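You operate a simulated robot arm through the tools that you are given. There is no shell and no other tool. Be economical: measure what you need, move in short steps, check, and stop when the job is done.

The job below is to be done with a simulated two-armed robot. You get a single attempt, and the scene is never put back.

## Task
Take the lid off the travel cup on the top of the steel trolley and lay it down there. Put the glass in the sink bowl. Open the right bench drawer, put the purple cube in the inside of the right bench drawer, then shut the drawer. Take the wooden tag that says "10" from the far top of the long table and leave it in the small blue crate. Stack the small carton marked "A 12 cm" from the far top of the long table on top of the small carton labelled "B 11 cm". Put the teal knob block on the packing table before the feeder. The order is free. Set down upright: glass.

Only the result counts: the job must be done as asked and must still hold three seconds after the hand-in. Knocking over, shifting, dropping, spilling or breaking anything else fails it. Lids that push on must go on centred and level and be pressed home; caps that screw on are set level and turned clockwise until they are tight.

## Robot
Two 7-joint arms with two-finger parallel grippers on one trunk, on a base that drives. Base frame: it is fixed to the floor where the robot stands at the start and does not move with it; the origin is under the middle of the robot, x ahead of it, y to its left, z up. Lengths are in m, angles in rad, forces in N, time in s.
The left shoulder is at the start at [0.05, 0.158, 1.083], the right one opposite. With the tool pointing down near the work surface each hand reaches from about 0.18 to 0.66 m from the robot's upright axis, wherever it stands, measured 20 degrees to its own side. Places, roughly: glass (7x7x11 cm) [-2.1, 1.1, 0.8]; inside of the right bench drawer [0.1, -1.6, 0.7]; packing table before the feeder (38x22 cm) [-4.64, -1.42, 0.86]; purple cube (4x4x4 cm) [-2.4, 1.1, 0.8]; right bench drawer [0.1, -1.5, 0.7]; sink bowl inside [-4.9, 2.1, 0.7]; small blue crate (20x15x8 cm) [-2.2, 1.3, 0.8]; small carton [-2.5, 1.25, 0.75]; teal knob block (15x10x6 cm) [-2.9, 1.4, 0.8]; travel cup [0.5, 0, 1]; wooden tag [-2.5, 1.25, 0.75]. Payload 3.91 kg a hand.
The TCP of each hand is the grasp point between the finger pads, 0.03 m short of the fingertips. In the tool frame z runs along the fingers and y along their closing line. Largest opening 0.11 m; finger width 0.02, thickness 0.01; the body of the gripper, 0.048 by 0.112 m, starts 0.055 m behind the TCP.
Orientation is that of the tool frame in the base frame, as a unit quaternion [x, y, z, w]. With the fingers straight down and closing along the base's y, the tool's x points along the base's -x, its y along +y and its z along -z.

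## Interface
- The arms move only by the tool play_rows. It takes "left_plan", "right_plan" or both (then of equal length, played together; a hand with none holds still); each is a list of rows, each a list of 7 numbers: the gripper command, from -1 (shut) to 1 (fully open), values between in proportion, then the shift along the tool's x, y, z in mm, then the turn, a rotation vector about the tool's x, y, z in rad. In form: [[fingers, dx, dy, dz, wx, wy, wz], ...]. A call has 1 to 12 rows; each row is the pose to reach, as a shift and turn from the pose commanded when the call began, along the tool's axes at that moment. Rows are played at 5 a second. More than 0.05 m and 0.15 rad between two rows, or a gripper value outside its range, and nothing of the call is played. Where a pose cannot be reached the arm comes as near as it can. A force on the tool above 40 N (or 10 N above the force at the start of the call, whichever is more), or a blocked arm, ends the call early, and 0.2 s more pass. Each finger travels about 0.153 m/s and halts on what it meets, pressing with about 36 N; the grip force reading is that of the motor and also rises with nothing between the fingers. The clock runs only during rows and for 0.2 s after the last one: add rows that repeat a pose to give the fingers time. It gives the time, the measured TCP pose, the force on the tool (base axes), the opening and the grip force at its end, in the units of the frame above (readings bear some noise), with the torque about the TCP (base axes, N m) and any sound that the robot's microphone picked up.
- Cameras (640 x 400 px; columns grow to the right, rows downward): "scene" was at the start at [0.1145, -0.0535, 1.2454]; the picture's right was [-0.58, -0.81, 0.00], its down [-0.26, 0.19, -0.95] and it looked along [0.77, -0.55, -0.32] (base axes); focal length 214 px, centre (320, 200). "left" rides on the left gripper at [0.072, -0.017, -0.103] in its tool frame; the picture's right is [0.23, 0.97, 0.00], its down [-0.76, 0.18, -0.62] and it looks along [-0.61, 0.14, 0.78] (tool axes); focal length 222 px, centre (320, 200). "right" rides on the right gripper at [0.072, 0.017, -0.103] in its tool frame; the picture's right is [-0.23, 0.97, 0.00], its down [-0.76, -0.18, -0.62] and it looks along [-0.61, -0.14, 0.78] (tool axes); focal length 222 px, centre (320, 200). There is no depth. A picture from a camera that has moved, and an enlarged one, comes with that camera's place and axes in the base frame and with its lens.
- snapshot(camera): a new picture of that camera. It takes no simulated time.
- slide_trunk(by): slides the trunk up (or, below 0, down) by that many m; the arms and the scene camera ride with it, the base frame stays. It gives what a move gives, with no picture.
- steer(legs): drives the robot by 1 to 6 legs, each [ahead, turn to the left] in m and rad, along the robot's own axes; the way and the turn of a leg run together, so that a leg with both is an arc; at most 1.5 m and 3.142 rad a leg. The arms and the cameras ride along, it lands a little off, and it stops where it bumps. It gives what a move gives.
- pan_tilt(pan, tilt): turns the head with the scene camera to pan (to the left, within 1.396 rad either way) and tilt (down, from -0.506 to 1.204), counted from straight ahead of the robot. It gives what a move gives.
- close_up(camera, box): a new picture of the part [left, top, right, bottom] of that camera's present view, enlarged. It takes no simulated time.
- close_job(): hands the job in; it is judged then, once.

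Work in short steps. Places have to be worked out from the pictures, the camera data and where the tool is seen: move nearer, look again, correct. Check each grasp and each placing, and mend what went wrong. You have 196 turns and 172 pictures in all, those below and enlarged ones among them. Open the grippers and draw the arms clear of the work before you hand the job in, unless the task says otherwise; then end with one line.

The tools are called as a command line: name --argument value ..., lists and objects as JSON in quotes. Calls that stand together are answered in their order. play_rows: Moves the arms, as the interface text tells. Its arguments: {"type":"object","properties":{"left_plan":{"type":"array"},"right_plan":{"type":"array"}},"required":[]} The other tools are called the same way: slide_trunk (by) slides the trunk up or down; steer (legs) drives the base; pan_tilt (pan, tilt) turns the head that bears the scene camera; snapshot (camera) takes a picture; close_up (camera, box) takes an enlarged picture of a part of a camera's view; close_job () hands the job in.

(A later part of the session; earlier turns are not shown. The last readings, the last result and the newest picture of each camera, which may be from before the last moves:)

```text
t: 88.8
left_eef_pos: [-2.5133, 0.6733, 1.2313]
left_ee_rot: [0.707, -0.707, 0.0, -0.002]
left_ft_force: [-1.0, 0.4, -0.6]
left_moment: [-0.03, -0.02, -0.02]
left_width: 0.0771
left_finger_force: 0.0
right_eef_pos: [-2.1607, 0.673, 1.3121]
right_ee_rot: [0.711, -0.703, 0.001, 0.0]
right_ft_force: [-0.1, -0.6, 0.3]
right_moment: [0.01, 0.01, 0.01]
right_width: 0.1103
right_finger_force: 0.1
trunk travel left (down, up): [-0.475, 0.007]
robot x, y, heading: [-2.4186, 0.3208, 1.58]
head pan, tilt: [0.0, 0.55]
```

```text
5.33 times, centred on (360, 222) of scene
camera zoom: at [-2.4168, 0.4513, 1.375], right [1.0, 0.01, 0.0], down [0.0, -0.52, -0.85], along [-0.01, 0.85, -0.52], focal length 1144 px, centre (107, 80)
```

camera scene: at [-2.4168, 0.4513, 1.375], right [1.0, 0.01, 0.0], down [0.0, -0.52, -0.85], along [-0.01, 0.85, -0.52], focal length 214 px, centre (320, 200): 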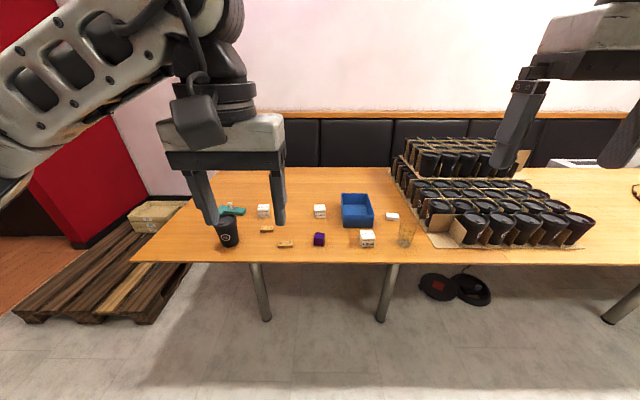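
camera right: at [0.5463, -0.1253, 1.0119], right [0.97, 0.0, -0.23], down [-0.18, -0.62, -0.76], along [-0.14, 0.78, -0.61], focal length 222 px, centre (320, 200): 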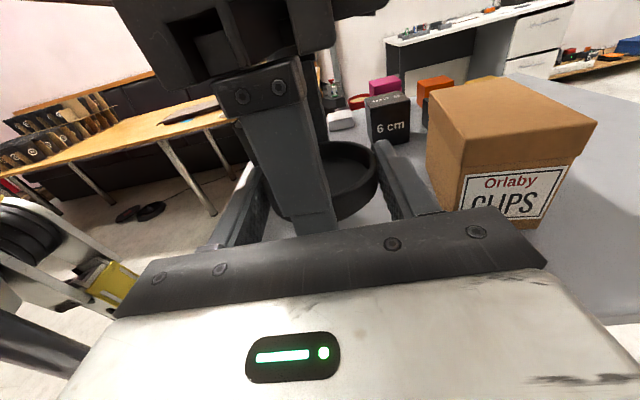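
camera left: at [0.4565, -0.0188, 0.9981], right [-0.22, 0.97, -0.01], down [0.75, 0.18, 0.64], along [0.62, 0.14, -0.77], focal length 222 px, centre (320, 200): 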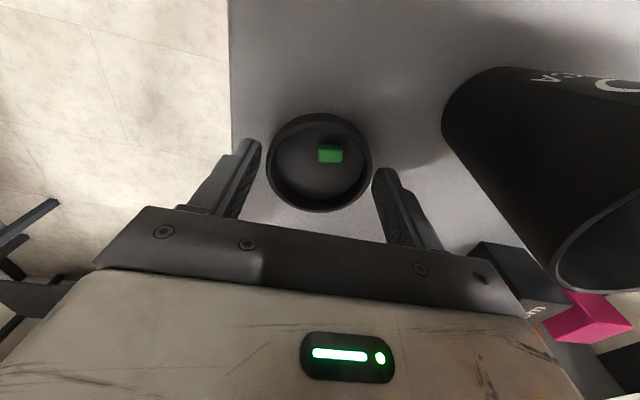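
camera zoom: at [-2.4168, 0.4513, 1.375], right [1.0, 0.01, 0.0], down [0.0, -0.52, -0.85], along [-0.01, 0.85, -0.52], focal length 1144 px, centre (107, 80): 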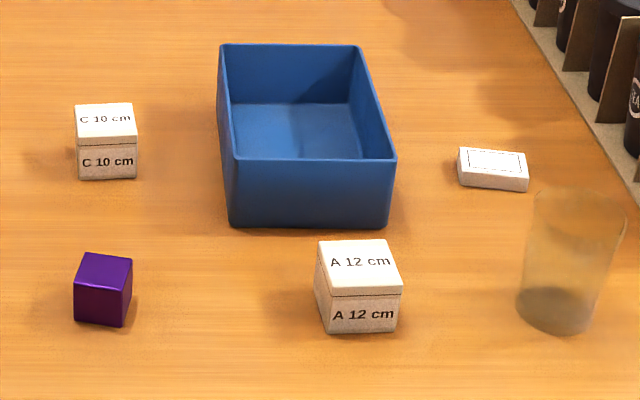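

I estimate: tag "10" (−2.567,1.10), cube (−2.431,1.134), carton A (−2.225,1.135), C (−2.43,1.33), the left one at (−2.71,1.335), crate ≈(−2.25,1.33), glass (−2.07,1.12), table z≈0.745. I drive up to the table and lower the trunk.

steer --legs '[[0.41, 0]]'

slide_trunk --by -0.15

pan_tilt --pan 0.0 --tilt 0.85

snapshot --camera "scene"

snapshot --camera "right"

snapshot --camera "left"

```text
t: 91.3
left_eef_pos: [-2.514, 1.0786, 1.2323]
left_ee_rot: [-0.706, 0.709, -0.001, 0.0]
left_ft_force: [0.1, 0.5, -0.1]
left_moment: [0.0, -0.02, -0.02]
left_width: 0.0772
left_finger_force: 0.0
right_eef_pos: [-2.1623, 1.076, 1.3132]
right_ee_rot: [0.711, -0.704, 0.0, 0.0]
right_ft_force: [-0.8, 0.2, 0.0]
right_moment: [-0.03, 0.03, -0.01]
right_width: 0.11
right_finger_force: 0.0
trunk travel left (down, up): [-0.475, 0.007]
robot x, y, heading: [-2.4118, 0.7253, 1.573]
head pan, tilt: [0.0, 0.55]
```

```text
t: 93.1
left_eef_pos: [-2.5141, 1.077, 1.083]
left_ee_rot: [-0.705, 0.709, 0.0, 0.002]
left_ft_force: [-0.1, -0.3, -0.8]
left_moment: [0.03, 0.0, -0.02]
left_width: 0.0772
left_finger_force: 0.1
right_eef_pos: [-2.1632, 1.0749, 1.1634]
right_ee_rot: [0.71, -0.704, -0.001, 0.0]
right_ft_force: [0.1, 0.5, 0.2]
right_moment: [0.03, 0.01, 0.01]
right_width: 0.1099
right_finger_force: 0.1
trunk travel left (down, up): [-0.325, 0.157]
robot x, y, heading: [-2.42, 0.7218, 1.577]
head pan, tilt: [0.0, 0.55]
```

```text
t: 93.9
left_eef_pos: [-2.5126, 1.0768, 1.0829]
left_ee_rot: [-0.706, 0.708, 0.0, 0.002]
left_ft_force: [0.9, 0.3, 0.5]
left_moment: [0.02, 0.02, -0.02]
left_width: 0.077
left_finger_force: 0.0
right_eef_pos: [-2.162, 1.0746, 1.1633]
right_ee_rot: [0.71, -0.704, 0.0, 0.0]
right_ft_force: [0.5, -0.4, -0.1]
right_moment: [-0.01, 0.02, 0.01]
right_width: 0.1097
right_finger_force: 0.0
trunk travel left (down, up): [-0.325, 0.157]
robot x, y, heading: [-2.4172, 0.7228, 1.575]
head pan, tilt: [0.0, 0.85]
```

```text
112 pictures are left
camera scene: at [-2.419, 0.8429, 1.1996], right [1.0, 0.0, 0.0], down [0.0, -0.75, -0.66], along [0.0, 0.66, -0.75], focal length 214 px, centre (320, 200)
```

scene: 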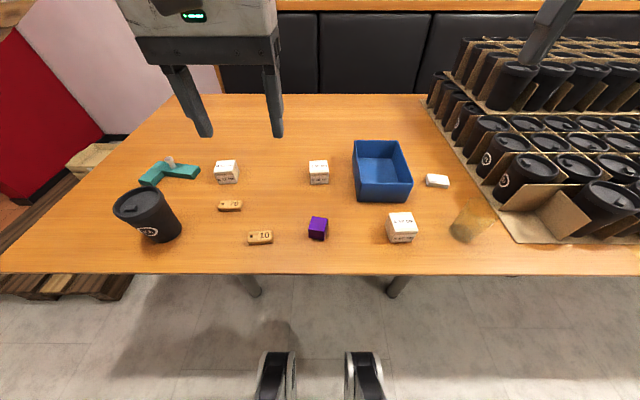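

```text
111 pictures are left
camera right: at [-2.1803, 1.0021, 1.2674], right [-0.98, 0.22, 0.0], down [0.17, 0.76, 0.62], along [0.14, 0.61, -0.78], focal length 222 px, centre (320, 200)
```

right: 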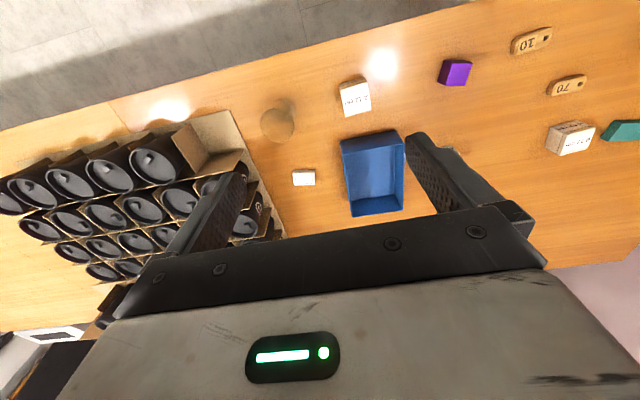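

```text
110 pictures are left
camera left: at [-2.4977, 1.0056, 1.1858], right [-0.97, -0.22, 0.0], down [-0.18, 0.76, 0.62], along [-0.14, 0.61, -0.78], focal length 222 px, centre (320, 200)
```

left: 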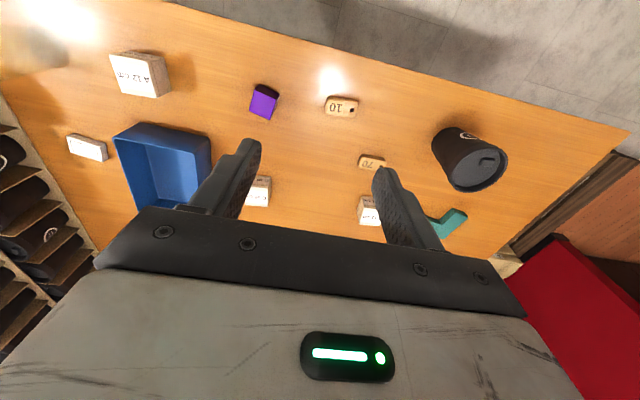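

Tag "10" triangulates consistently to (−2.562, 1.114, 0.757). The right hand will take it (crate is on its side); I move the left hand away to the left and the right hand above the tag.

play_rows --left_plan '[[0.4, 20, 40, 0, 0, 0, 0], [0.4, 40, 80, 0, 0, 0, 0], [0.4, 60, 120, 0, 0, 0, 0], [0.4, 80, 160, 0, 0, 0, 0], [0.4, 100, 200, 0, 0, 0, 0], [0.4, 100, 200, 0, 0, 0, 0], [0.4, 100, 200, 0, 0, 0, 0], [0.4, 100, 200, 0, 0, 0, 0], [0.4, 100, 200, 0, 0, 0, 0], [0.4, 100, 200, 0, 0, 0, 0], [0.4, 100, 200, 0, 0, 0, 0], [0.4, 100, 200, 0, 0, 0, 0]]' --right_plan '[[1, 0, 30, 0, 0, 0, 0], [1, 0, 60, 0, 0, 0, 0], [1, 0, 100, 0, 0, 0, 0], [1, -5, 140, 0, 0, 0, 0], [1, -10, 180, 0, 0, 0, 0], [1, -15, 220, 20, 0, 0, 0], [1, -20, 260, 40, 0, 0, 0], [1, -25, 300, 60, 0, 0, 0], [1, -30, 340, 80, 0, 0, 0], [1, -35, 375, 110, 0, 0, 0], [1, -40, 400, 150, 0, 0, 0], [1, -40, 400, 190, 0, 0, 0]]'

snapshot --camera "right"

```text
t: 96.5
left_eef_pos: [-2.7159, 0.9785, 1.0819]
left_ee_rot: [-0.706, 0.709, 0.0, 0.001]
left_ft_force: [-0.1, 0.2, -0.4]
left_moment: [0.02, -0.03, 0.03]
left_width: 0.0769
left_finger_force: 0.0
right_eef_pos: [-2.5654, 1.1082, 0.9698]
right_ee_rot: [0.71, -0.705, 0.0, 0.0]
right_ft_force: [0.0, -0.9, 0.8]
right_moment: [0.01, -0.04, 0.01]
right_width: 0.1101
right_finger_force: 0.1
trunk travel left (down, up): [-0.325, 0.157]
robot x, y, heading: [-2.418, 0.7255, 1.578]
head pan, tilt: [0.0, 0.85]
```

```text
109 pictures are left
camera right: at [-2.5829, 1.0369, 1.075], right [-0.98, 0.22, 0.0], down [0.17, 0.76, 0.62], along [0.14, 0.61, -0.78], focal length 222 px, centre (320, 200)
```

right: 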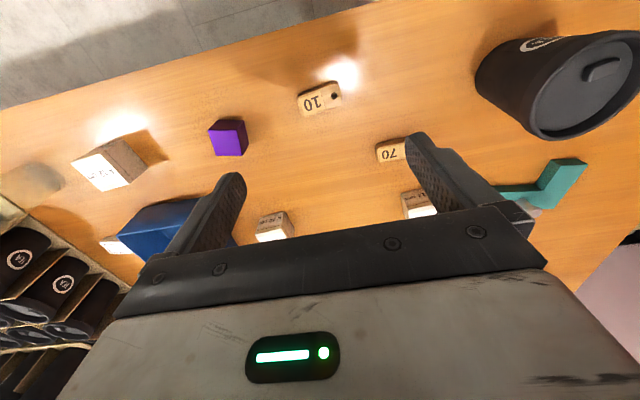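

Tag centre confirmed (−2.563, 1.116), its long axis ~5° off X. I align, lower to z≈0.778 and close on its ends.

play_rows --right_plan '[[1, -7, -2, 40, 0, 0, -0.09], [1, -7, -2, 80, 0, 0, -0.09], [1, -7, -2, 120, 0, 0, -0.09], [1, -7, -2, 155, 0, 0, -0.09], [1, -7, -2, 180, 0, 0, -0.09], [1, -7, -2, 191, 0, 0, -0.09], [1, -7, -2, 191, 0, 0, -0.09], [0.4, -7, -2, 191, 0, 0, -0.09], [0, -7, -2, 191, 0, 0, -0.09], [-1, -7, -2, 191, 0, 0, -0.09], [-1, -7, -2, 191, 0, 0, -0.09]]'

snapshot --camera "right"

```text
t: 98.9
left_eef_pos: [-2.7159, 0.9797, 1.0828]
left_ee_rot: [-0.706, 0.708, 0.0, 0.001]
left_ft_force: [0.1, 0.0, -0.5]
left_moment: [0.0, 0.01, 0.01]
left_width: 0.0768
left_finger_force: 0.0
right_eef_pos: [-2.5611, 1.1189, 0.7798]
right_ee_rot: [0.741, -0.672, 0.0, 0.001]
right_ft_force: [-0.1, -0.3, -0.4]
right_moment: [-0.03, -0.02, -0.01]
right_width: 0.0582
right_finger_force: 35.9
trunk travel left (down, up): [-0.325, 0.157]
robot x, y, heading: [-2.4194, 0.7287, 1.578]
head pan, tilt: [0.0, 0.85]
```

```text
108 pictures are left
camera right: at [-2.5713, 1.0456, 0.8846], right [-0.99, 0.13, 0.0], down [0.1, 0.77, 0.62], along [0.08, 0.62, -0.78], focal length 222 px, centre (320, 200)
```

right: 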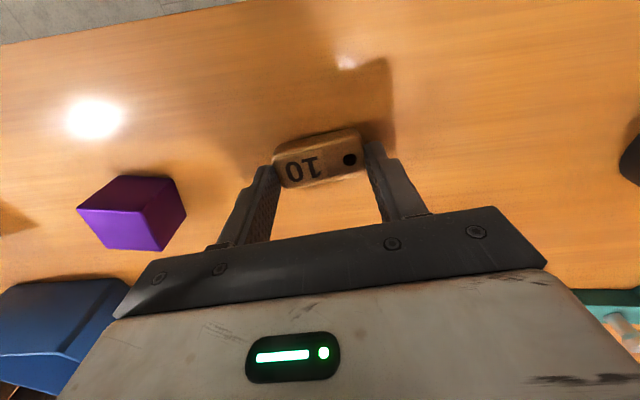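

Tag is held. I lift it and carry it over the crate.

play_rows --right_plan '[[-1, 0, 0, -50, 0, 0, 0], [-1, 0, 0, -100, 0, 0, 0], [-1, 0, 0, -150, 0, 0, 0], [-1, 0, 0, -190, 0, 0, 0], [-1, -17, -42, -190, 0, 0, 0.03], [-1, -34, -83, -190, 0, 0, 0.06], [-1, -52, -125, -190, 0, 0, 0.09], [-1, -69, -167, -190, 0, 0, 0.09], [-1, -86, -208, -190, 0, 0, 0.09], [-1, -104, -250, -190, 0, 0, 0.09], [-1, -121, -292, -190, 0, 0, 0.09], [-1, -138, -333, -190, 0, 0, 0.09]]'

snapshot --camera "right"

snapshot --camera "scene"

```text
t: 101.5
left_eef_pos: [-2.7156, 0.9801, 1.0807]
left_ee_rot: [-0.706, 0.708, 0.0, 0.001]
left_ft_force: [-0.9, 0.3, 0.1]
left_moment: [0.01, 0.02, 0.01]
left_width: 0.0771
left_finger_force: 0.0
right_eef_pos: [-2.2439, 1.2886, 0.9716]
right_ee_rot: [0.711, -0.704, 0.0, 0.0]
right_ft_force: [-0.7, 1.6, -0.2]
right_moment: [0.01, 0.0, 0.0]
right_width: 0.0585
right_finger_force: 35.8
trunk travel left (down, up): [-0.325, 0.157]
robot x, y, heading: [-2.4142, 0.7252, 1.575]
head pan, tilt: [0.0, 0.85]
```

```text
107 pictures are left
camera right: at [-2.2616, 1.2159, 1.0771], right [-0.98, 0.22, 0.0], down [0.17, 0.76, 0.62], along [0.14, 0.61, -0.78], focal length 222 px, centre (320, 200)
```

right: 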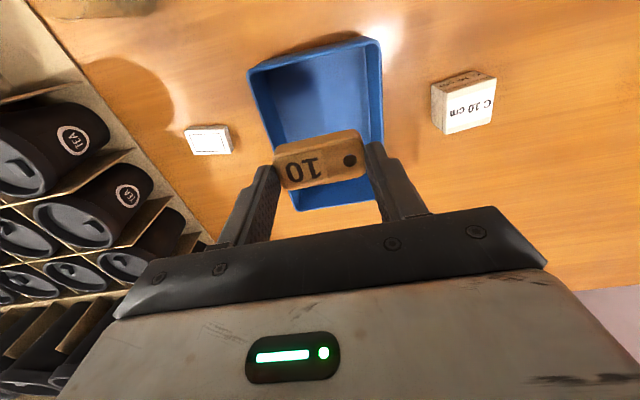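

```text
106 pictures are left
camera scene: at [-2.4187, 0.843, 1.1996], right [1.0, 0.0, 0.0], down [0.0, -0.75, -0.66], along [0.0, 0.66, -0.75], focal length 214 px, centre (320, 200)
```

scene: 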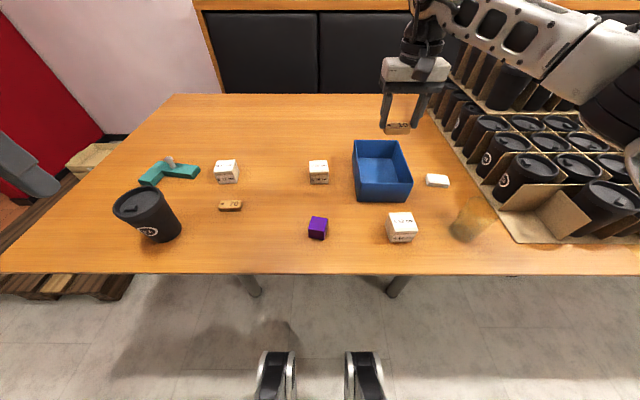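

Crate rim spans x −2.307…−2.18, y 1.24…1.435. I shift 2 cm farther in and lower the tag to the crate floor, then open a little.

play_rows --right_plan '[[-1, -15, 0, 30, 0, 0, 0], [-1, -22, 0, 70, 0, 0, 0], [-1, -22, 0, 110, 0, 0, 0], [-1, -22, 0, 150, 0, 0, 0], [-1, -22, 0, 175, 0, 0, 0], [-1, -22, 0, 185, 0, 0, 0], [-1, -22, 0, 185, 0, 0, 0]]'

snapshot --camera "right"

```text
t: 103.1
left_eef_pos: [-2.7153, 0.9801, 1.0822]
left_ee_rot: [-0.706, 0.708, 0.0, 0.002]
left_ft_force: [0.2, 1.1, -0.5]
left_moment: [-0.02, 0.01, 0.04]
left_width: 0.077
left_finger_force: 0.0
right_eef_pos: [-2.244, 1.3096, 0.7835]
right_ee_rot: [0.711, -0.704, -0.001, 0.0]
right_ft_force: [0.0, -1.2, 0.2]
right_moment: [0.02, 0.02, -0.03]
right_width: 0.0584
right_finger_force: 35.8
trunk travel left (down, up): [-0.325, 0.157]
robot x, y, heading: [-2.4146, 0.7261, 1.573]
head pan, tilt: [0.0, 0.85]
```

```text
105 pictures are left
camera right: at [-2.2601, 1.2372, 0.8896], right [-0.98, 0.22, 0.0], down [0.17, 0.76, 0.62], along [0.14, 0.61, -0.78], focal length 222 px, centre (320, 200)
```

right: 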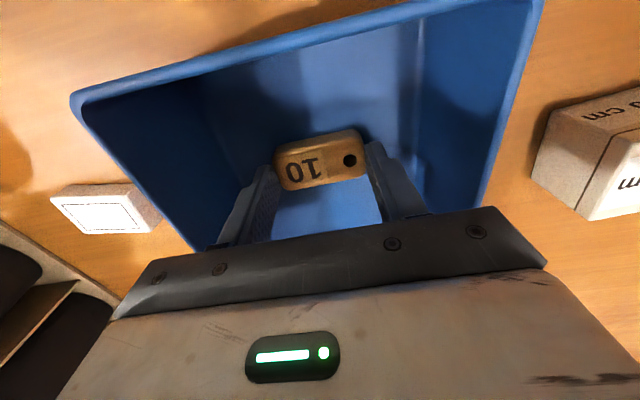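

The tag is just above the crate floor. I open slightly and raise the hand.

play_rows --right_plan '[[0.12, 0, 0, 0, 0, 0, 0], [0.25, 0, 0, 0, 0, 0, 0], [0.25, 0, 0, 0, 0, 0, 0], [0.25, 0, 0, -40, 0, 0, 0], [0.25, 0, 0, -85, 0, 0, 0], [0.25, 0, 0, -130, 0, 0, 0], [0.25, 0, 0, -175, 0, 0, 0], [0.25, 0, 0, -220, 0, 0, 0], [1, 0, 0, -260, 0, 0, 0]]'

snapshot --camera "right"

```text
t: 105.1
left_eef_pos: [-2.7152, 0.9789, 1.0813]
left_ee_rot: [-0.705, 0.709, 0.0, 0.001]
left_ft_force: [-0.3, 0.3, -0.6]
left_moment: [0.02, -0.02, -0.02]
left_width: 0.0771
left_finger_force: 0.0
right_eef_pos: [-2.2407, 1.3127, 1.0482]
right_ee_rot: [0.711, -0.703, 0.0, 0.0]
right_ft_force: [0.5, 1.1, 0.4]
right_moment: [-0.01, -0.06, 0.0]
right_width: 0.1101
right_finger_force: 0.0
trunk travel left (down, up): [-0.325, 0.157]
robot x, y, heading: [-2.4168, 0.7279, 1.57]
head pan, tilt: [0.0, 0.85]
```

```text
104 pictures are left
camera right: at [-2.2569, 1.2392, 1.1531], right [-0.98, 0.22, 0.0], down [0.17, 0.76, 0.62], along [0.14, 0.61, -0.78], focal length 222 px, centre (320, 200)
```

right: 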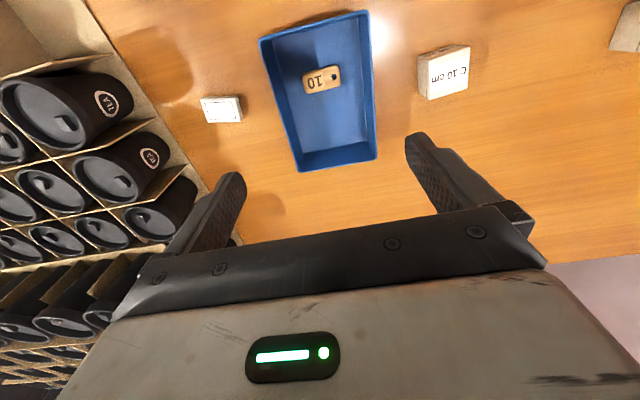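

Tag "10" lies in the crate. Next carton A: I move the right arm out to the right, and drive 6 cm closer so the left hand can reach the far carton too.

play_rows --right_plan '[[1, 30, -10, -25, 0, 0, 0], [1, 65, -30, -50, 0, 0, 0], [1, 100, -55, -75, 0, 0, 0], [1, 135, -80, -90, 0, 0, 0], [1, 170, -110, -100, 0, 0, 0], [1, 205, -140, -100, 0, 0, 0], [1, 240, -170, -100, 0, 0, 0], [1, 280, -195, -100, 0, 0, 0], [1, 320, -220, -100, 0, 0, 0], [1, 340, -240, -100, 0, 0, 0]]'

steer --legs '[[0.06, 0]]'

close_up --camera "scene" --box '[130, 140, 430, 265]'

close_up --camera "scene" --box '[190, 160, 250, 200]'

```text
t: 107.3
left_eef_pos: [-2.7165, 0.9785, 1.0817]
left_ee_rot: [-0.706, 0.708, 0.0, 0.001]
left_ft_force: [0.4, 0.4, 0.1]
left_moment: [-0.04, 0.05, -0.03]
left_width: 0.0772
left_finger_force: 0.0
right_eef_pos: [-2.0429, 1.0328, 1.1263]
right_ee_rot: [0.711, -0.704, 0.0, 0.0]
right_ft_force: [0.1, -0.2, 0.4]
right_moment: [0.01, 0.0, -0.03]
right_width: 0.1101
right_finger_force: 0.2
right hand out of reach, approached as far as the arm can: row 8, 9, 10
trunk travel left (down, up): [-0.325, 0.157]
robot x, y, heading: [-2.4121, 0.7274, 1.572]
head pan, tilt: [0.0, 0.85]
```

```text
t: 108.2
left_eef_pos: [-2.7169, 1.0397, 1.0822]
left_ee_rot: [-0.707, 0.708, 0.0, 0.0]
left_ft_force: [0.7, 0.4, -0.6]
left_moment: [-0.04, 0.01, -0.01]
left_width: 0.0769
left_finger_force: 0.1
right_eef_pos: [-2.0428, 1.0944, 1.1248]
right_ee_rot: [0.71, -0.704, 0.0, 0.0]
right_ft_force: [0.5, 0.8, 0.4]
right_moment: [0.02, -0.03, 0.01]
right_width: 0.1101
right_finger_force: 0.0
trunk travel left (down, up): [-0.325, 0.157]
robot x, y, heading: [-2.4145, 0.7809, 1.579]
head pan, tilt: [0.0, 0.85]
```

```text
2.13 times, centred on (280, 202) of scene
camera zoom: at [-2.4195, 0.9033, 1.1995], right [1.0, 0.01, 0.0], down [0.0, -0.75, -0.66], along [0.0, 0.66, -0.75], focal length 458 px, centre (405, 195)
```

zoom: 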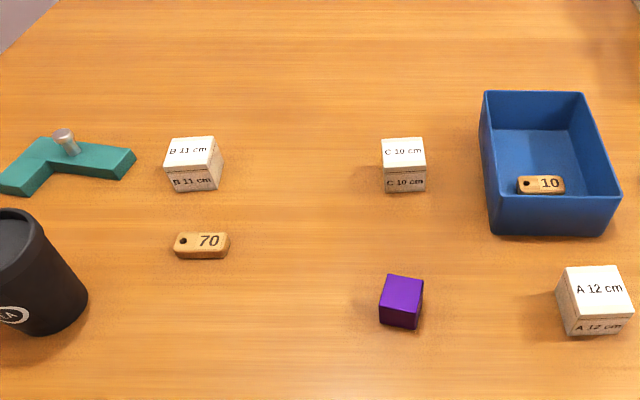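

```text
10.00 times, centred on (220, 180) of scene
camera zoom: at [-2.4195, 0.9033, 1.1995], right [1.0, 0.01, 0.0], down [0.0, -0.75, -0.66], along [0.0, 0.66, -0.75], focal length 2145 px, centre (1320, 400)
```

zoom: 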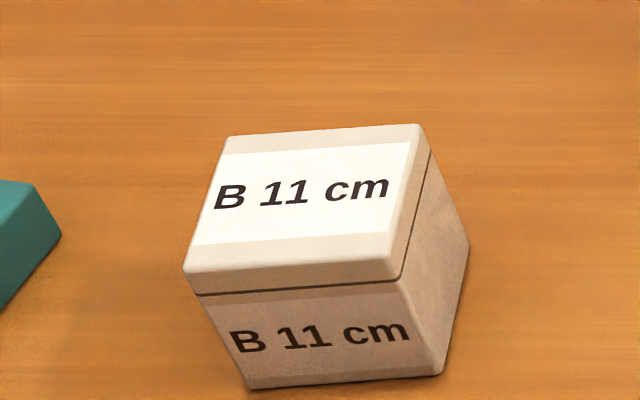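

"B 11 cm" is confirmed on the left far carton, centre ≈(−2.693, 1.322); A is at ≈(−2.234, 1.131), turned ~9°. I bring the left hand above A.

play_rows --left_plan '[[1, -8, -44, 0, 0, 0, 0], [1, -16, -88, 0, 0, 0, 0], [1, -24, -132, 0, 0, 0, 0], [1, -32, -176, 0, 0, 0, 0], [1, -40, -220, 0, 0, 0, 0], [1, -48, -264, 10, 0, 0, 0], [1, -57, -308, 20, 0, 0, -0.05], [1, -66, -352, 30, 0, 0, -0.1], [1, -75, -396, 45, 0, 0, -0.155], [1, -84, -440, 60, 0, 0, -0.155], [1, -91, -483, 75, 0, 0, -0.155], [1, -91, -483, 110, 0, 0, -0.155]]'

snapshot --camera "left"

```text
t: 110.8
left_eef_pos: [-2.2313, 1.1333, 0.9712]
left_ee_rot: [0.758, -0.652, 0.0, -0.002]
left_ft_force: [-0.8, -0.2, 0.1]
left_moment: [0.02, -0.01, 0.0]
left_width: 0.11
left_finger_force: 0.0
right_eef_pos: [-2.0424, 1.0939, 1.1254]
right_ee_rot: [0.711, -0.703, 0.0, 0.0]
right_ft_force: [0.6, 0.1, 0.1]
right_moment: [0.02, 0.02, 0.03]
right_width: 0.1101
right_finger_force: 0.0
trunk travel left (down, up): [-0.325, 0.157]
robot x, y, heading: [-2.4193, 0.7856, 1.577]
head pan, tilt: [0.0, 0.85]
```

```text
101 pictures are left
camera left: at [-2.2041, 1.0643, 1.0748], right [-0.93, -0.37, 0.0], down [-0.29, 0.72, 0.62], along [-0.23, 0.58, -0.78], focal length 222 px, centre (320, 200)
```

left: 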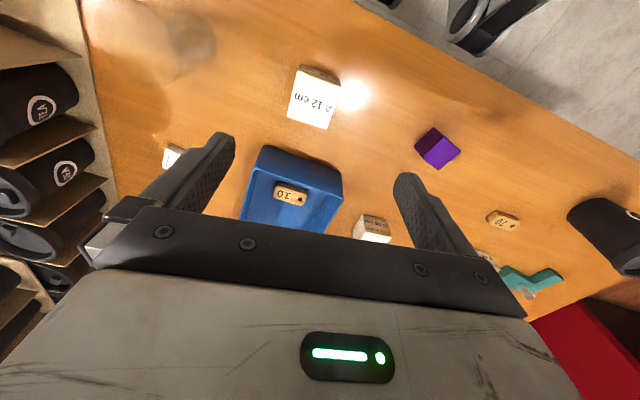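

A's centre refines to (−2.224, 1.136), side ≈5–6 cm. I correct, lower and grip it.

play_rows --left_plan '[[1, -2, -7, 40, 0, 0, 0.04], [1, -2, -7, 80, 0, 0, 0.04], [1, -2, -7, 120, 0, 0, 0.04], [1, -2, -7, 155, 0, 0, 0.04], [1, -2, -7, 180, 0, 0, 0.04], [1, -2, -7, 192, 0, 0, 0.04], [1, -2, -7, 192, 0, 0, 0.04], [0.4, -2, -7, 192, 0, 0, 0.04], [0.1, -2, -7, 192, 0, 0, 0.04], [-1, -2, -7, 192, 0, 0, 0.04], [-1, -2, -7, 192, 0, 0, 0.04]]'

snapshot --camera "left"

```text
t: 113.2
left_eef_pos: [-2.2268, 1.1321, 0.7833]
left_ee_rot: [0.746, -0.666, 0.0, -0.002]
left_ft_force: [0.3, 0.5, 0.7]
left_moment: [0.0, 0.01, 0.04]
left_width: 0.0547
left_finger_force: 36.0
right_eef_pos: [-2.0421, 1.0937, 1.125]
right_ee_rot: [0.711, -0.704, -0.001, -0.001]
right_ft_force: [-0.2, -0.4, 0.0]
right_moment: [0.01, -0.01, 0.02]
right_width: 0.1098
right_finger_force: 0.1
trunk travel left (down, up): [-0.325, 0.157]
robot x, y, heading: [-2.4175, 0.7814, 1.581]
head pan, tilt: [0.0, 0.85]
```

```text
100 pictures are left
camera left: at [-2.202, 1.0636, 0.8865], right [-0.94, -0.34, 0.0], down [-0.26, 0.74, 0.62], along [-0.21, 0.59, -0.78], focal length 222 px, centre (320, 200)
```

left: 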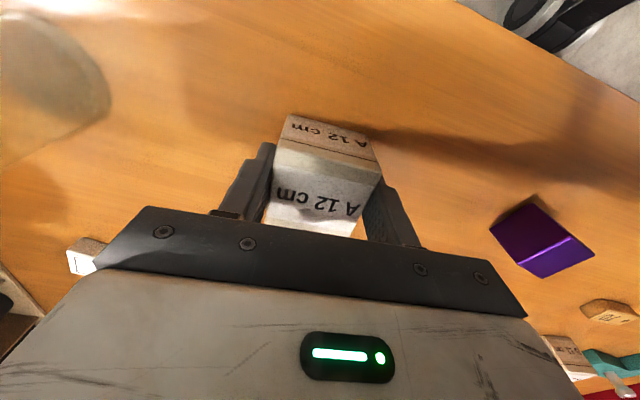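

Carton A is gripped (55 mm). I lift it 17 cm and start across toward B.

play_rows --left_plan '[[-1, 0, 0, -40, 0, 0, 0], [-1, 0, 0, -85, 0, 0, 0], [-1, 0, 0, -130, 0, 0, 0], [-1, 0, 0, -170, 0, 0, 0], [-1, -20, 40, -170, 0, 0, 0], [-1, -40, 80, -170, 0, 0, 0], [-1, -62, 120, -170, 0, 0, 0.04], [-1, -84, 160, -170, 0, 0, 0.08], [-1, -106, 200, -170, 0, 0, 0.12], [-1, -128, 240, -170, 0, 0, 0.16], [-1, -150, 280, -170, 0, 0, 0.16], [-1, -172, 320, -170, 0, 0, 0.16]]'

play_rows --left_plan '[[-1, 4, 40, 0, 0, 0, 0], [-1, 0, 80, 0, 0, 0, 0], [-1, -5, 110, 0, 0, 0, 0], [-1, -5, 110, 0, 0, 0, 0]]'

snapshot --camera "left"

close_up --camera "scene" --box '[160, 80, 320, 210]'

```text
t: 115.8
left_eef_pos: [-2.5647, 1.2666, 0.9534]
left_ee_rot: [-0.69, 0.724, 0.0, 0.001]
left_ft_force: [0.7, -1.0, -1.3]
left_moment: [0.0, 0.0, -0.02]
left_width: 0.0547
left_finger_force: 35.9
right_eef_pos: [-2.0435, 1.0935, 1.1262]
right_ee_rot: [0.71, -0.704, -0.001, 0.0]
right_ft_force: [-1.4, 0.4, -0.7]
right_moment: [0.04, 0.01, -0.04]
right_width: 0.11
right_finger_force: 0.0
trunk travel left (down, up): [-0.325, 0.157]
robot x, y, heading: [-2.4164, 0.7869, 1.583]
head pan, tilt: [0.0, 0.85]
```

```text
t: 116.8
left_eef_pos: [-2.6747, 1.2776, 0.9531]
left_ee_rot: [-0.69, 0.724, 0.001, 0.001]
left_ft_force: [-0.6, 0.3, -1.0]
left_moment: [-0.02, -0.03, 0.0]
left_width: 0.0547
left_finger_force: 36.1
right_eef_pos: [-2.0437, 1.0924, 1.126]
right_ee_rot: [0.71, -0.704, -0.001, -0.002]
right_ft_force: [0.0, 0.1, 0.0]
right_moment: [0.03, 0.02, -0.01]
right_width: 0.1098
right_finger_force: 0.1
trunk travel left (down, up): [-0.325, 0.157]
robot x, y, heading: [-2.4167, 0.7822, 1.579]
head pan, tilt: [0.0, 0.85]
```

```text
99 pictures are left
camera left: at [-2.6616, 1.2052, 1.0565], right [-0.98, -0.18, 0.0], down [-0.14, 0.77, 0.62], along [-0.11, 0.61, -0.78], focal length 222 px, centre (320, 200)
```

left: 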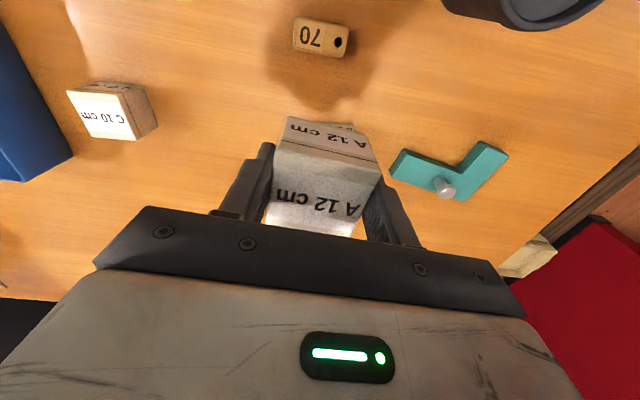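

```text
3.08 times, centred on (240, 145) of scene
camera zoom: at [-2.4195, 0.9028, 1.1996], right [1.0, 0.01, 0.0], down [0.0, -0.75, -0.66], along [0.0, 0.66, -0.75], focal length 660 px, centre (566, 369)
```

zoom: 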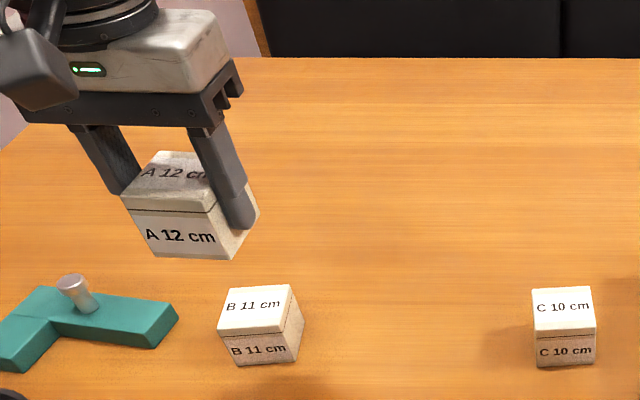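

B's centre refines to (−2.698, 1.330), top z≈0.79. I move over it and lower to about 3 cm above contact.

play_rows --left_plan '[[-1, -25, 13, 0, 0, 0, 0], [-1, -50, 25, 0, 0, 0, 0], [-1, -50, 25, 35, 0, 0, 0], [-1, -50, 25, 70, 0, 0, 0], [-1, -50, 25, 95, 0, 0, 0], [-1, -50, 25, 95, 0, 0, 0]]'

close_up --camera "scene" --box '[160, 80, 320, 210]'

snapshot --camera "left"

```text
t: 118.2
left_eef_pos: [-2.6964, 1.3272, 0.8546]
left_ee_rot: [-0.69, 0.723, 0.0, 0.0]
left_ft_force: [-0.1, -0.9, -1.7]
left_moment: [-0.02, -0.01, 0.0]
left_width: 0.0545
left_finger_force: 35.3
right_eef_pos: [-2.0431, 1.0949, 1.126]
right_ee_rot: [0.711, -0.704, -0.001, 0.0]
right_ft_force: [0.9, 0.9, -0.4]
right_moment: [0.0, 0.01, -0.03]
right_width: 0.11
right_finger_force: 0.0
trunk travel left (down, up): [-0.325, 0.157]
robot x, y, heading: [-2.417, 0.7835, 1.576]
head pan, tilt: [0.0, 0.85]
```

```text
3.08 times, centred on (240, 145) of scene
camera zoom: at [-2.4196, 0.9028, 1.1996], right [1.0, 0.01, 0.0], down [0.0, -0.75, -0.66], along [0.0, 0.66, -0.75], focal length 660 px, centre (566, 369)
```

zoom: 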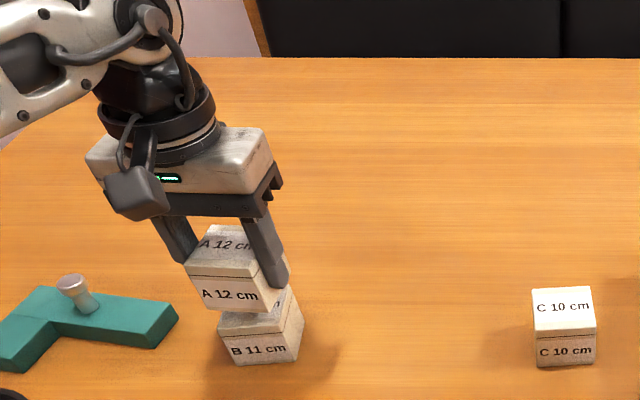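

```text
96 pictures are left
camera left: at [-2.6835, 1.255, 0.9586], right [-0.98, -0.18, 0.0], down [-0.14, 0.77, 0.62], along [-0.11, 0.61, -0.78], focal length 222 px, centre (320, 200)
```

left: 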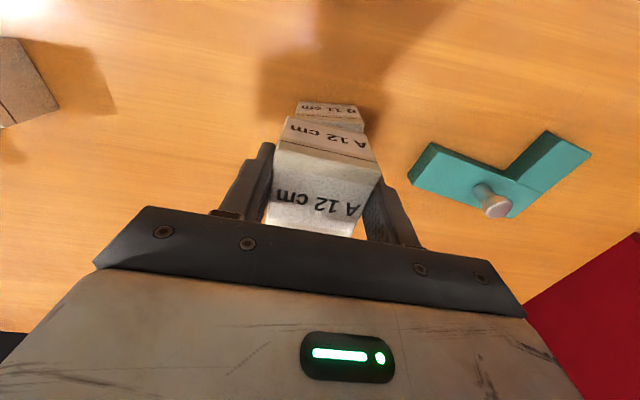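

A is aligned over B within a few mm. I lower to contact and release.

play_rows --left_plan '[[-1, 0, 0, 12, 0, 0, 0], [-1, 0, 0, 20, 0, 0, 0], [-1, 0, 0, 24, 0, 0, 0], [-1, 0, 0, 26, 0, 0, 0], [-1, 0, 0, 26, 0, 0, 0]]'

close_up --camera "scene" --box '[180, 120, 280, 200]'

```text
t: 119.4
left_eef_pos: [-2.6972, 1.3289, 0.8334]
left_ee_rot: [-0.691, 0.723, 0.001, 0.002]
left_ft_force: [-2.7, -1.3, 12.9]
left_moment: [-0.19, 0.26, -0.03]
left_width: 0.0544
left_finger_force: 36.0
right_eef_pos: [-2.043, 1.0924, 1.125]
right_ee_rot: [0.71, -0.704, -0.001, -0.001]
right_ft_force: [0.0, -0.2, -0.1]
right_moment: [0.01, 0.01, 0.02]
right_width: 0.11
right_finger_force: 0.1
trunk travel left (down, up): [-0.325, 0.157]
robot x, y, heading: [-2.4164, 0.7851, 1.574]
head pan, tilt: [0.0, 0.85]
```

```text
5.00 times, centred on (230, 160) of scene
camera zoom: at [-2.4192, 0.9016, 1.1999], right [1.0, 0.01, 0.0], down [0.0, -0.75, -0.66], along [0.0, 0.66, -0.75], focal length 1072 px, centre (770, 400)
```

zoom: 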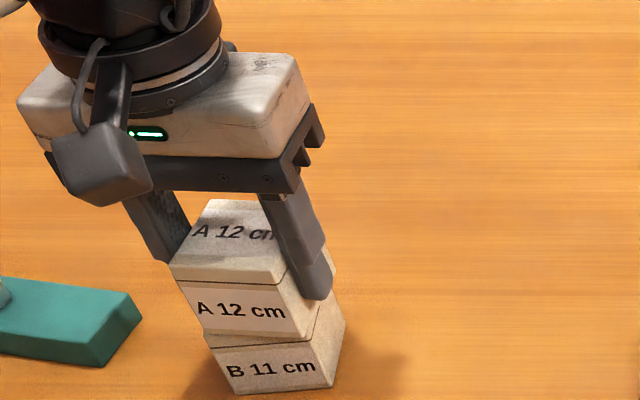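

Contact with 13 N, well aligned. I ease 3 mm, open and rise straight up.

play_rows --left_plan '[[-1, 0, 0, -3, 0, 0, 0], [0.05, 0, 0, -3, 0, 0, 0], [0.3, 0, 0, -3, 0, 0, 0], [0.7, 0, 0, -3, 0, 0, 0], [0.7, 0, 0, -3, 0, 0, 0], [0.7, 0, 0, -40, 0, 0, 0], [0.7, 0, 0, -85, 0, 0, 0], [0.7, 0, 0, -130, 0, 0, 0], [0.7, 0, 0, -175, 0, 0, 0], [0.7, 0, 0, -220, 0, 0, 0]]'

snapshot --camera "scene"

snapshot --camera "left"

```text
t: 121.6
left_eef_pos: [-2.6948, 1.3288, 1.0522]
left_ee_rot: [-0.691, 0.723, 0.0, 0.002]
left_ft_force: [0.6, -0.2, -1.2]
left_moment: [0.01, 0.02, 0.01]
left_width: 0.0935
left_finger_force: 0.1
right_eef_pos: [-2.0431, 1.0922, 1.1268]
right_ee_rot: [0.71, -0.704, 0.0, -0.001]
right_ft_force: [-0.8, 0.1, -0.4]
right_moment: [0.0, 0.0, -0.01]
right_width: 0.1099
right_finger_force: 0.1
trunk travel left (down, up): [-0.325, 0.157]
robot x, y, heading: [-2.4198, 0.7861, 1.579]
head pan, tilt: [0.0, 0.85]
```

```text
94 pictures are left
camera scene: at [-2.4193, 0.9026, 1.1996], right [1.0, 0.01, 0.0], down [0.0, -0.75, -0.66], along [0.0, 0.66, -0.75], focal length 214 px, centre (320, 200)
```

scene: 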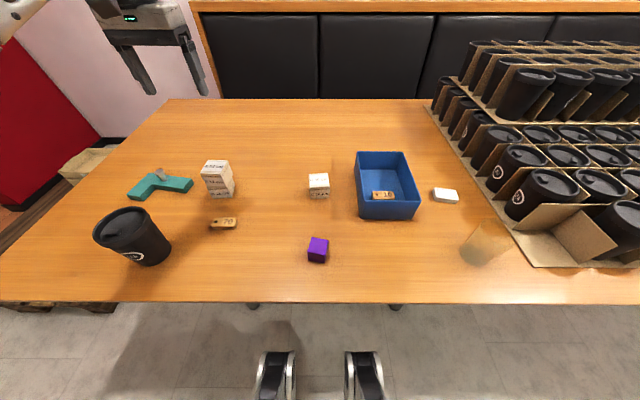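

```text
93 pictures are left
camera left: at [-2.6815, 1.2558, 1.1555], right [-0.98, -0.18, 0.0], down [-0.14, 0.77, 0.62], along [-0.11, 0.61, -0.78], focal length 222 px, centre (320, 200)
```

left: 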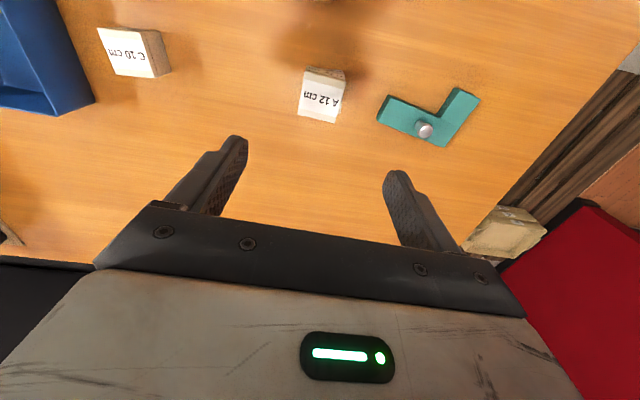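

A stands on B. Next the glass with the right hand, which hovers near it; I look through its camera.

snapshot --camera "right"

close_up --camera "scene" --box '[420, 180, 580, 280]'

```text
92 pictures are left
camera right: at [-2.0602, 1.0208, 1.2305], right [-0.98, 0.22, 0.0], down [0.17, 0.76, 0.62], along [0.14, 0.61, -0.78], focal length 222 px, centre (320, 200)
```

right: 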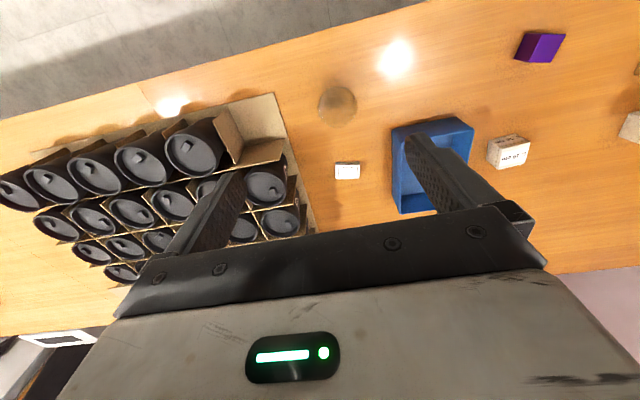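

```text
4.00 times, centred on (500, 230) of scene
camera zoom: at [-2.4193, 0.9026, 1.1996], right [1.0, 0.01, 0.0], down [0.0, -0.75, -0.66], along [0.0, 0.66, -0.75], focal length 858 px, centre (-400, 80)
```

zoom: 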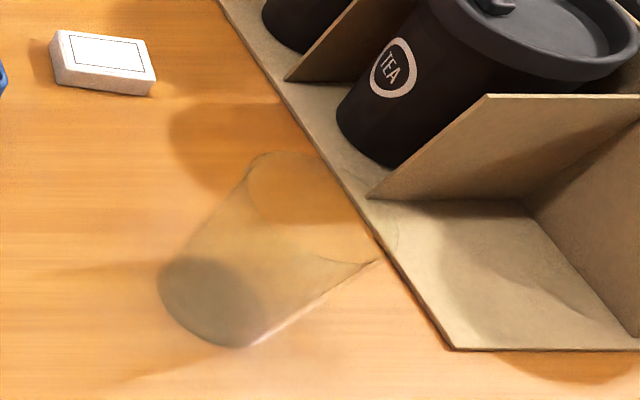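

Glass centre ≈(−2.070, 1.131). I go above it and look once more.

play_rows --right_plan '[[1, -20, 14, 30, 0, 0, 0], [1, -39, 27, 65, 0, 0, 0], [1, -39, 27, 105, 0, 0, 0], [1, -39, 27, 145, 0, 0, 0], [1, -39, 27, 170, 0, 0, 0], [1, -39, 27, 170, 0, 0, 0]]'

snapshot --camera "right"

```text
t: 123.0
left_eef_pos: [-2.6951, 1.3284, 1.0526]
left_ee_rot: [-0.69, 0.724, 0.0, 0.001]
left_ft_force: [-0.1, 0.2, 0.5]
left_moment: [0.01, 0.03, -0.01]
left_width: 0.0935
left_finger_force: 0.0
right_eef_pos: [-2.071, 1.1331, 0.9546]
right_ee_rot: [0.71, -0.704, -0.001, 0.0]
right_ft_force: [0.6, -0.9, 0.3]
right_moment: [0.04, 0.01, 0.0]
right_width: 0.1099
right_finger_force: 0.1
trunk travel left (down, up): [-0.325, 0.157]
robot x, y, heading: [-2.4148, 0.7803, 1.574]
head pan, tilt: [0.0, 0.85]
```

```text
90 pictures are left
camera right: at [-2.0879, 1.0604, 1.059], right [-0.98, 0.22, 0.0], down [0.17, 0.76, 0.62], along [0.14, 0.61, -0.78], focal length 222 px, centre (320, 200)
```

right: 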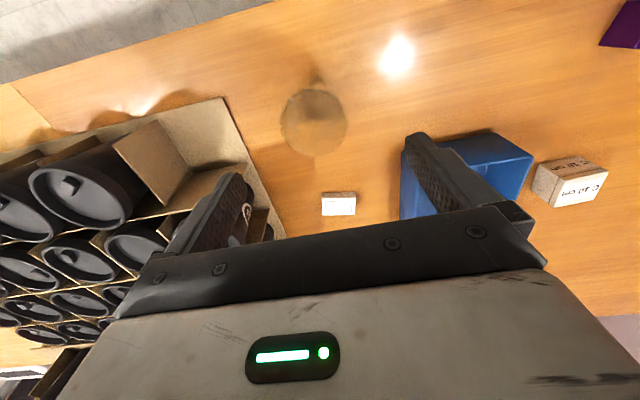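

Rim centre (−2.066, 1.129). I descend around the glass and close in small steps.

play_rows --right_plan '[[1, 3, -5, 35, 0, 0, 0], [1, 3, -5, 75, 0, 0, 0], [1, 3, -5, 115, 0, 0, 0], [1, 3, -5, 140, 0, 0, 0], [1, 3, -5, 140, 0, 0, 0], [0.5, 3, -5, 140, 0, 0, 0], [0.3, 3, -5, 140, 0, 0, 0], [0.15, 3, -5, 140, 0, 0, 0], [0.1, 3, -5, 140, 0, 0, 0], [0.1, 3, -5, 140, 0, 0, 0]]'

snapshot --camera "right"

```text
t: 125.2
left_eef_pos: [-2.6958, 1.3287, 1.0518]
left_ee_rot: [-0.69, 0.724, 0.0, 0.001]
left_ft_force: [0.6, 0.4, -0.7]
left_moment: [-0.02, 0.0, 0.0]
left_width: 0.0935
left_finger_force: 0.0
right_eef_pos: [-2.0683, 1.1303, 0.8179]
right_ee_rot: [0.711, -0.703, 0.0, 0.0]
right_ft_force: [0.1, -0.7, -0.4]
right_moment: [0.0, 0.02, 0.02]
right_width: 0.0667
right_finger_force: 36.0
trunk travel left (down, up): [-0.325, 0.157]
robot x, y, heading: [-2.4177, 0.7837, 1.58]
head pan, tilt: [0.0, 0.85]
```

```text
89 pictures are left
camera right: at [-2.0853, 1.057, 0.9226], right [-0.98, 0.22, 0.0], down [0.17, 0.76, 0.62], along [0.14, 0.61, -0.78], focal length 222 px, centre (320, 200)
```

right: 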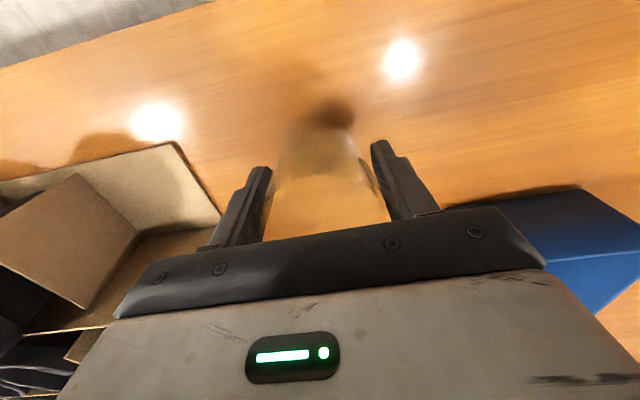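

The glass is held. I lift it 22 cm, pull it in a bit, then back the robot off from the table.

play_rows --right_plan '[[0.1, 0, 0, -30, 0, 0, 0], [0.1, 0, 0, -70, 0, 0, 0], [0.1, 0, 0, -115, 0, 0, 0], [0.1, 0, 0, -160, 0, 0, 0], [0.1, 0, 0, -205, 0, 0, 0], [0.1, 0, 0, -240, 0, 0, 0], [0.1, 20, 30, -240, 0, 0, 0], [0.1, 40, 60, -240, 0, 0, 0], [0.1, 40, 90, -240, 0, 0, 0]]' --left_plan '[[0.7, 0, 0, 0, 0, 0, 0], [0.7, 0, 0, 0, 0, 0, 0], [0.7, 40, 0, 0, 0, 0, 0], [0.7, 80, 0, 0, 0, 0, 0], [0.7, 120, 0, 0, 0, 0, 0], [0.7, 160, 0, 0, 0, 0, 0], [0.7, 190, 0, 0, 0, 0, 0], [0.7, 190, -30, 0, 0, 0, 0], [0.7, 190, -60, 0, 0, 0, 0]]'

snapshot --camera "scene"

```text
t: 127.2
left_eef_pos: [-2.6428, 1.1369, 1.0504]
left_ee_rot: [-0.69, 0.724, 0.0, 0.001]
left_ft_force: [0.9, -0.2, -0.5]
left_moment: [-0.03, 0.04, -0.02]
left_width: 0.0934
left_finger_force: 0.1
right_eef_pos: [-2.1576, 1.0878, 1.0573]
right_ee_rot: [0.71, -0.704, 0.0, 0.0]
right_ft_force: [0.1, 1.1, -2.0]
right_moment: [-0.02, 0.02, -0.02]
right_width: 0.0666
right_finger_force: 36.1
trunk travel left (down, up): [-0.325, 0.157]
robot x, y, heading: [-2.4162, 0.7813, 1.576]
head pan, tilt: [0.0, 0.85]
```

```text
88 pictures are left
camera scene: at [-2.4194, 0.9033, 1.1995], right [1.0, 0.01, 0.0], down [0.0, -0.75, -0.66], along [0.0, 0.66, -0.75], focal length 214 px, centre (320, 200)
```

scene: 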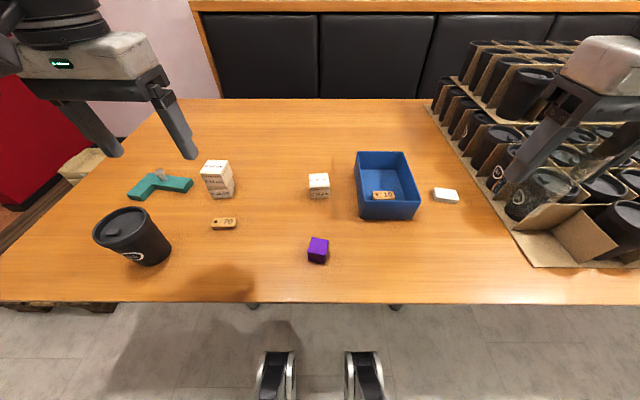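

I reposition: back out, shift left about 0.35 m and approach the table again in front of the teal block.

steer --legs '[[-0.42, 0], [0, 1.57], [0.34, 0], [0, -1.57], [0.38, 0]]'

snapshot --camera "scene"

snapshot --camera "left"

```text
t: 141.4
left_eef_pos: [-2.9727, 1.0998, 1.0492]
left_ee_rot: [-0.686, 0.728, 0.0, 0.002]
left_ft_force: [-0.4, 0.3, -0.7]
left_moment: [0.0, 0.03, -0.04]
left_width: 0.0934
left_finger_force: 0.0
right_eef_pos: [-2.486, 1.045, 1.0571]
right_ee_rot: [-0.707, 0.708, 0.0, 0.0]
right_ft_force: [0.6, 0.5, -2.9]
right_moment: [-0.05, -0.02, 0.01]
right_width: 0.0664
right_finger_force: 35.8
trunk travel left (down, up): [-0.325, 0.157]
robot x, y, heading: [-2.7514, 0.7404, 1.567]
head pan, tilt: [0.0, 0.85]
```

```text
87 pictures are left
camera scene: at [-2.7516, 0.863, 1.1995], right [1.0, -0.01, 0.0], down [0.0, -0.75, -0.66], along [0.0, 0.66, -0.75], focal length 214 px, centre (320, 200)
```

scene: 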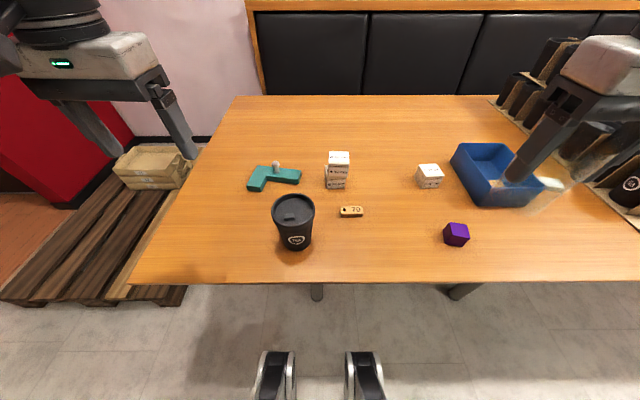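

```text
86 pictures are left
camera left: at [-2.9603, 1.0275, 1.1536], right [-0.99, -0.17, 0.0], down [-0.13, 0.77, 0.62], along [-0.1, 0.61, -0.78], focal length 222 px, centre (320, 200)
```

left: 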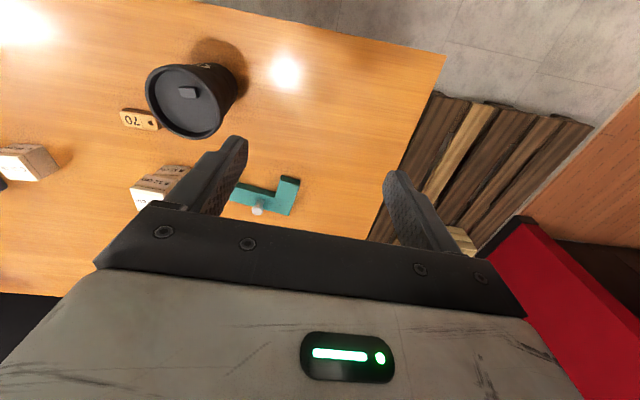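

Knob triangulates to (−2.878, 1.345). I enlarge the block for its shape.

close_up --camera "scene" --box '[235, 145, 315, 200]'

```text
7.27 times, centred on (275, 172) of scene
camera zoom: at [-2.7516, 0.863, 1.1995], right [1.0, -0.01, 0.0], down [0.0, -0.75, -0.66], along [0.0, 0.66, -0.75], focal length 1560 px, centre (647, 400)
```

zoom: 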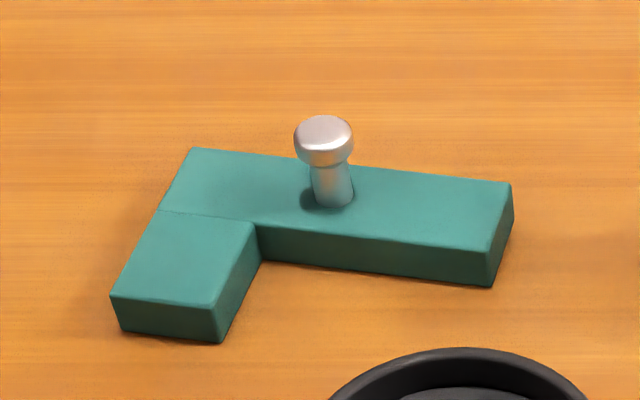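

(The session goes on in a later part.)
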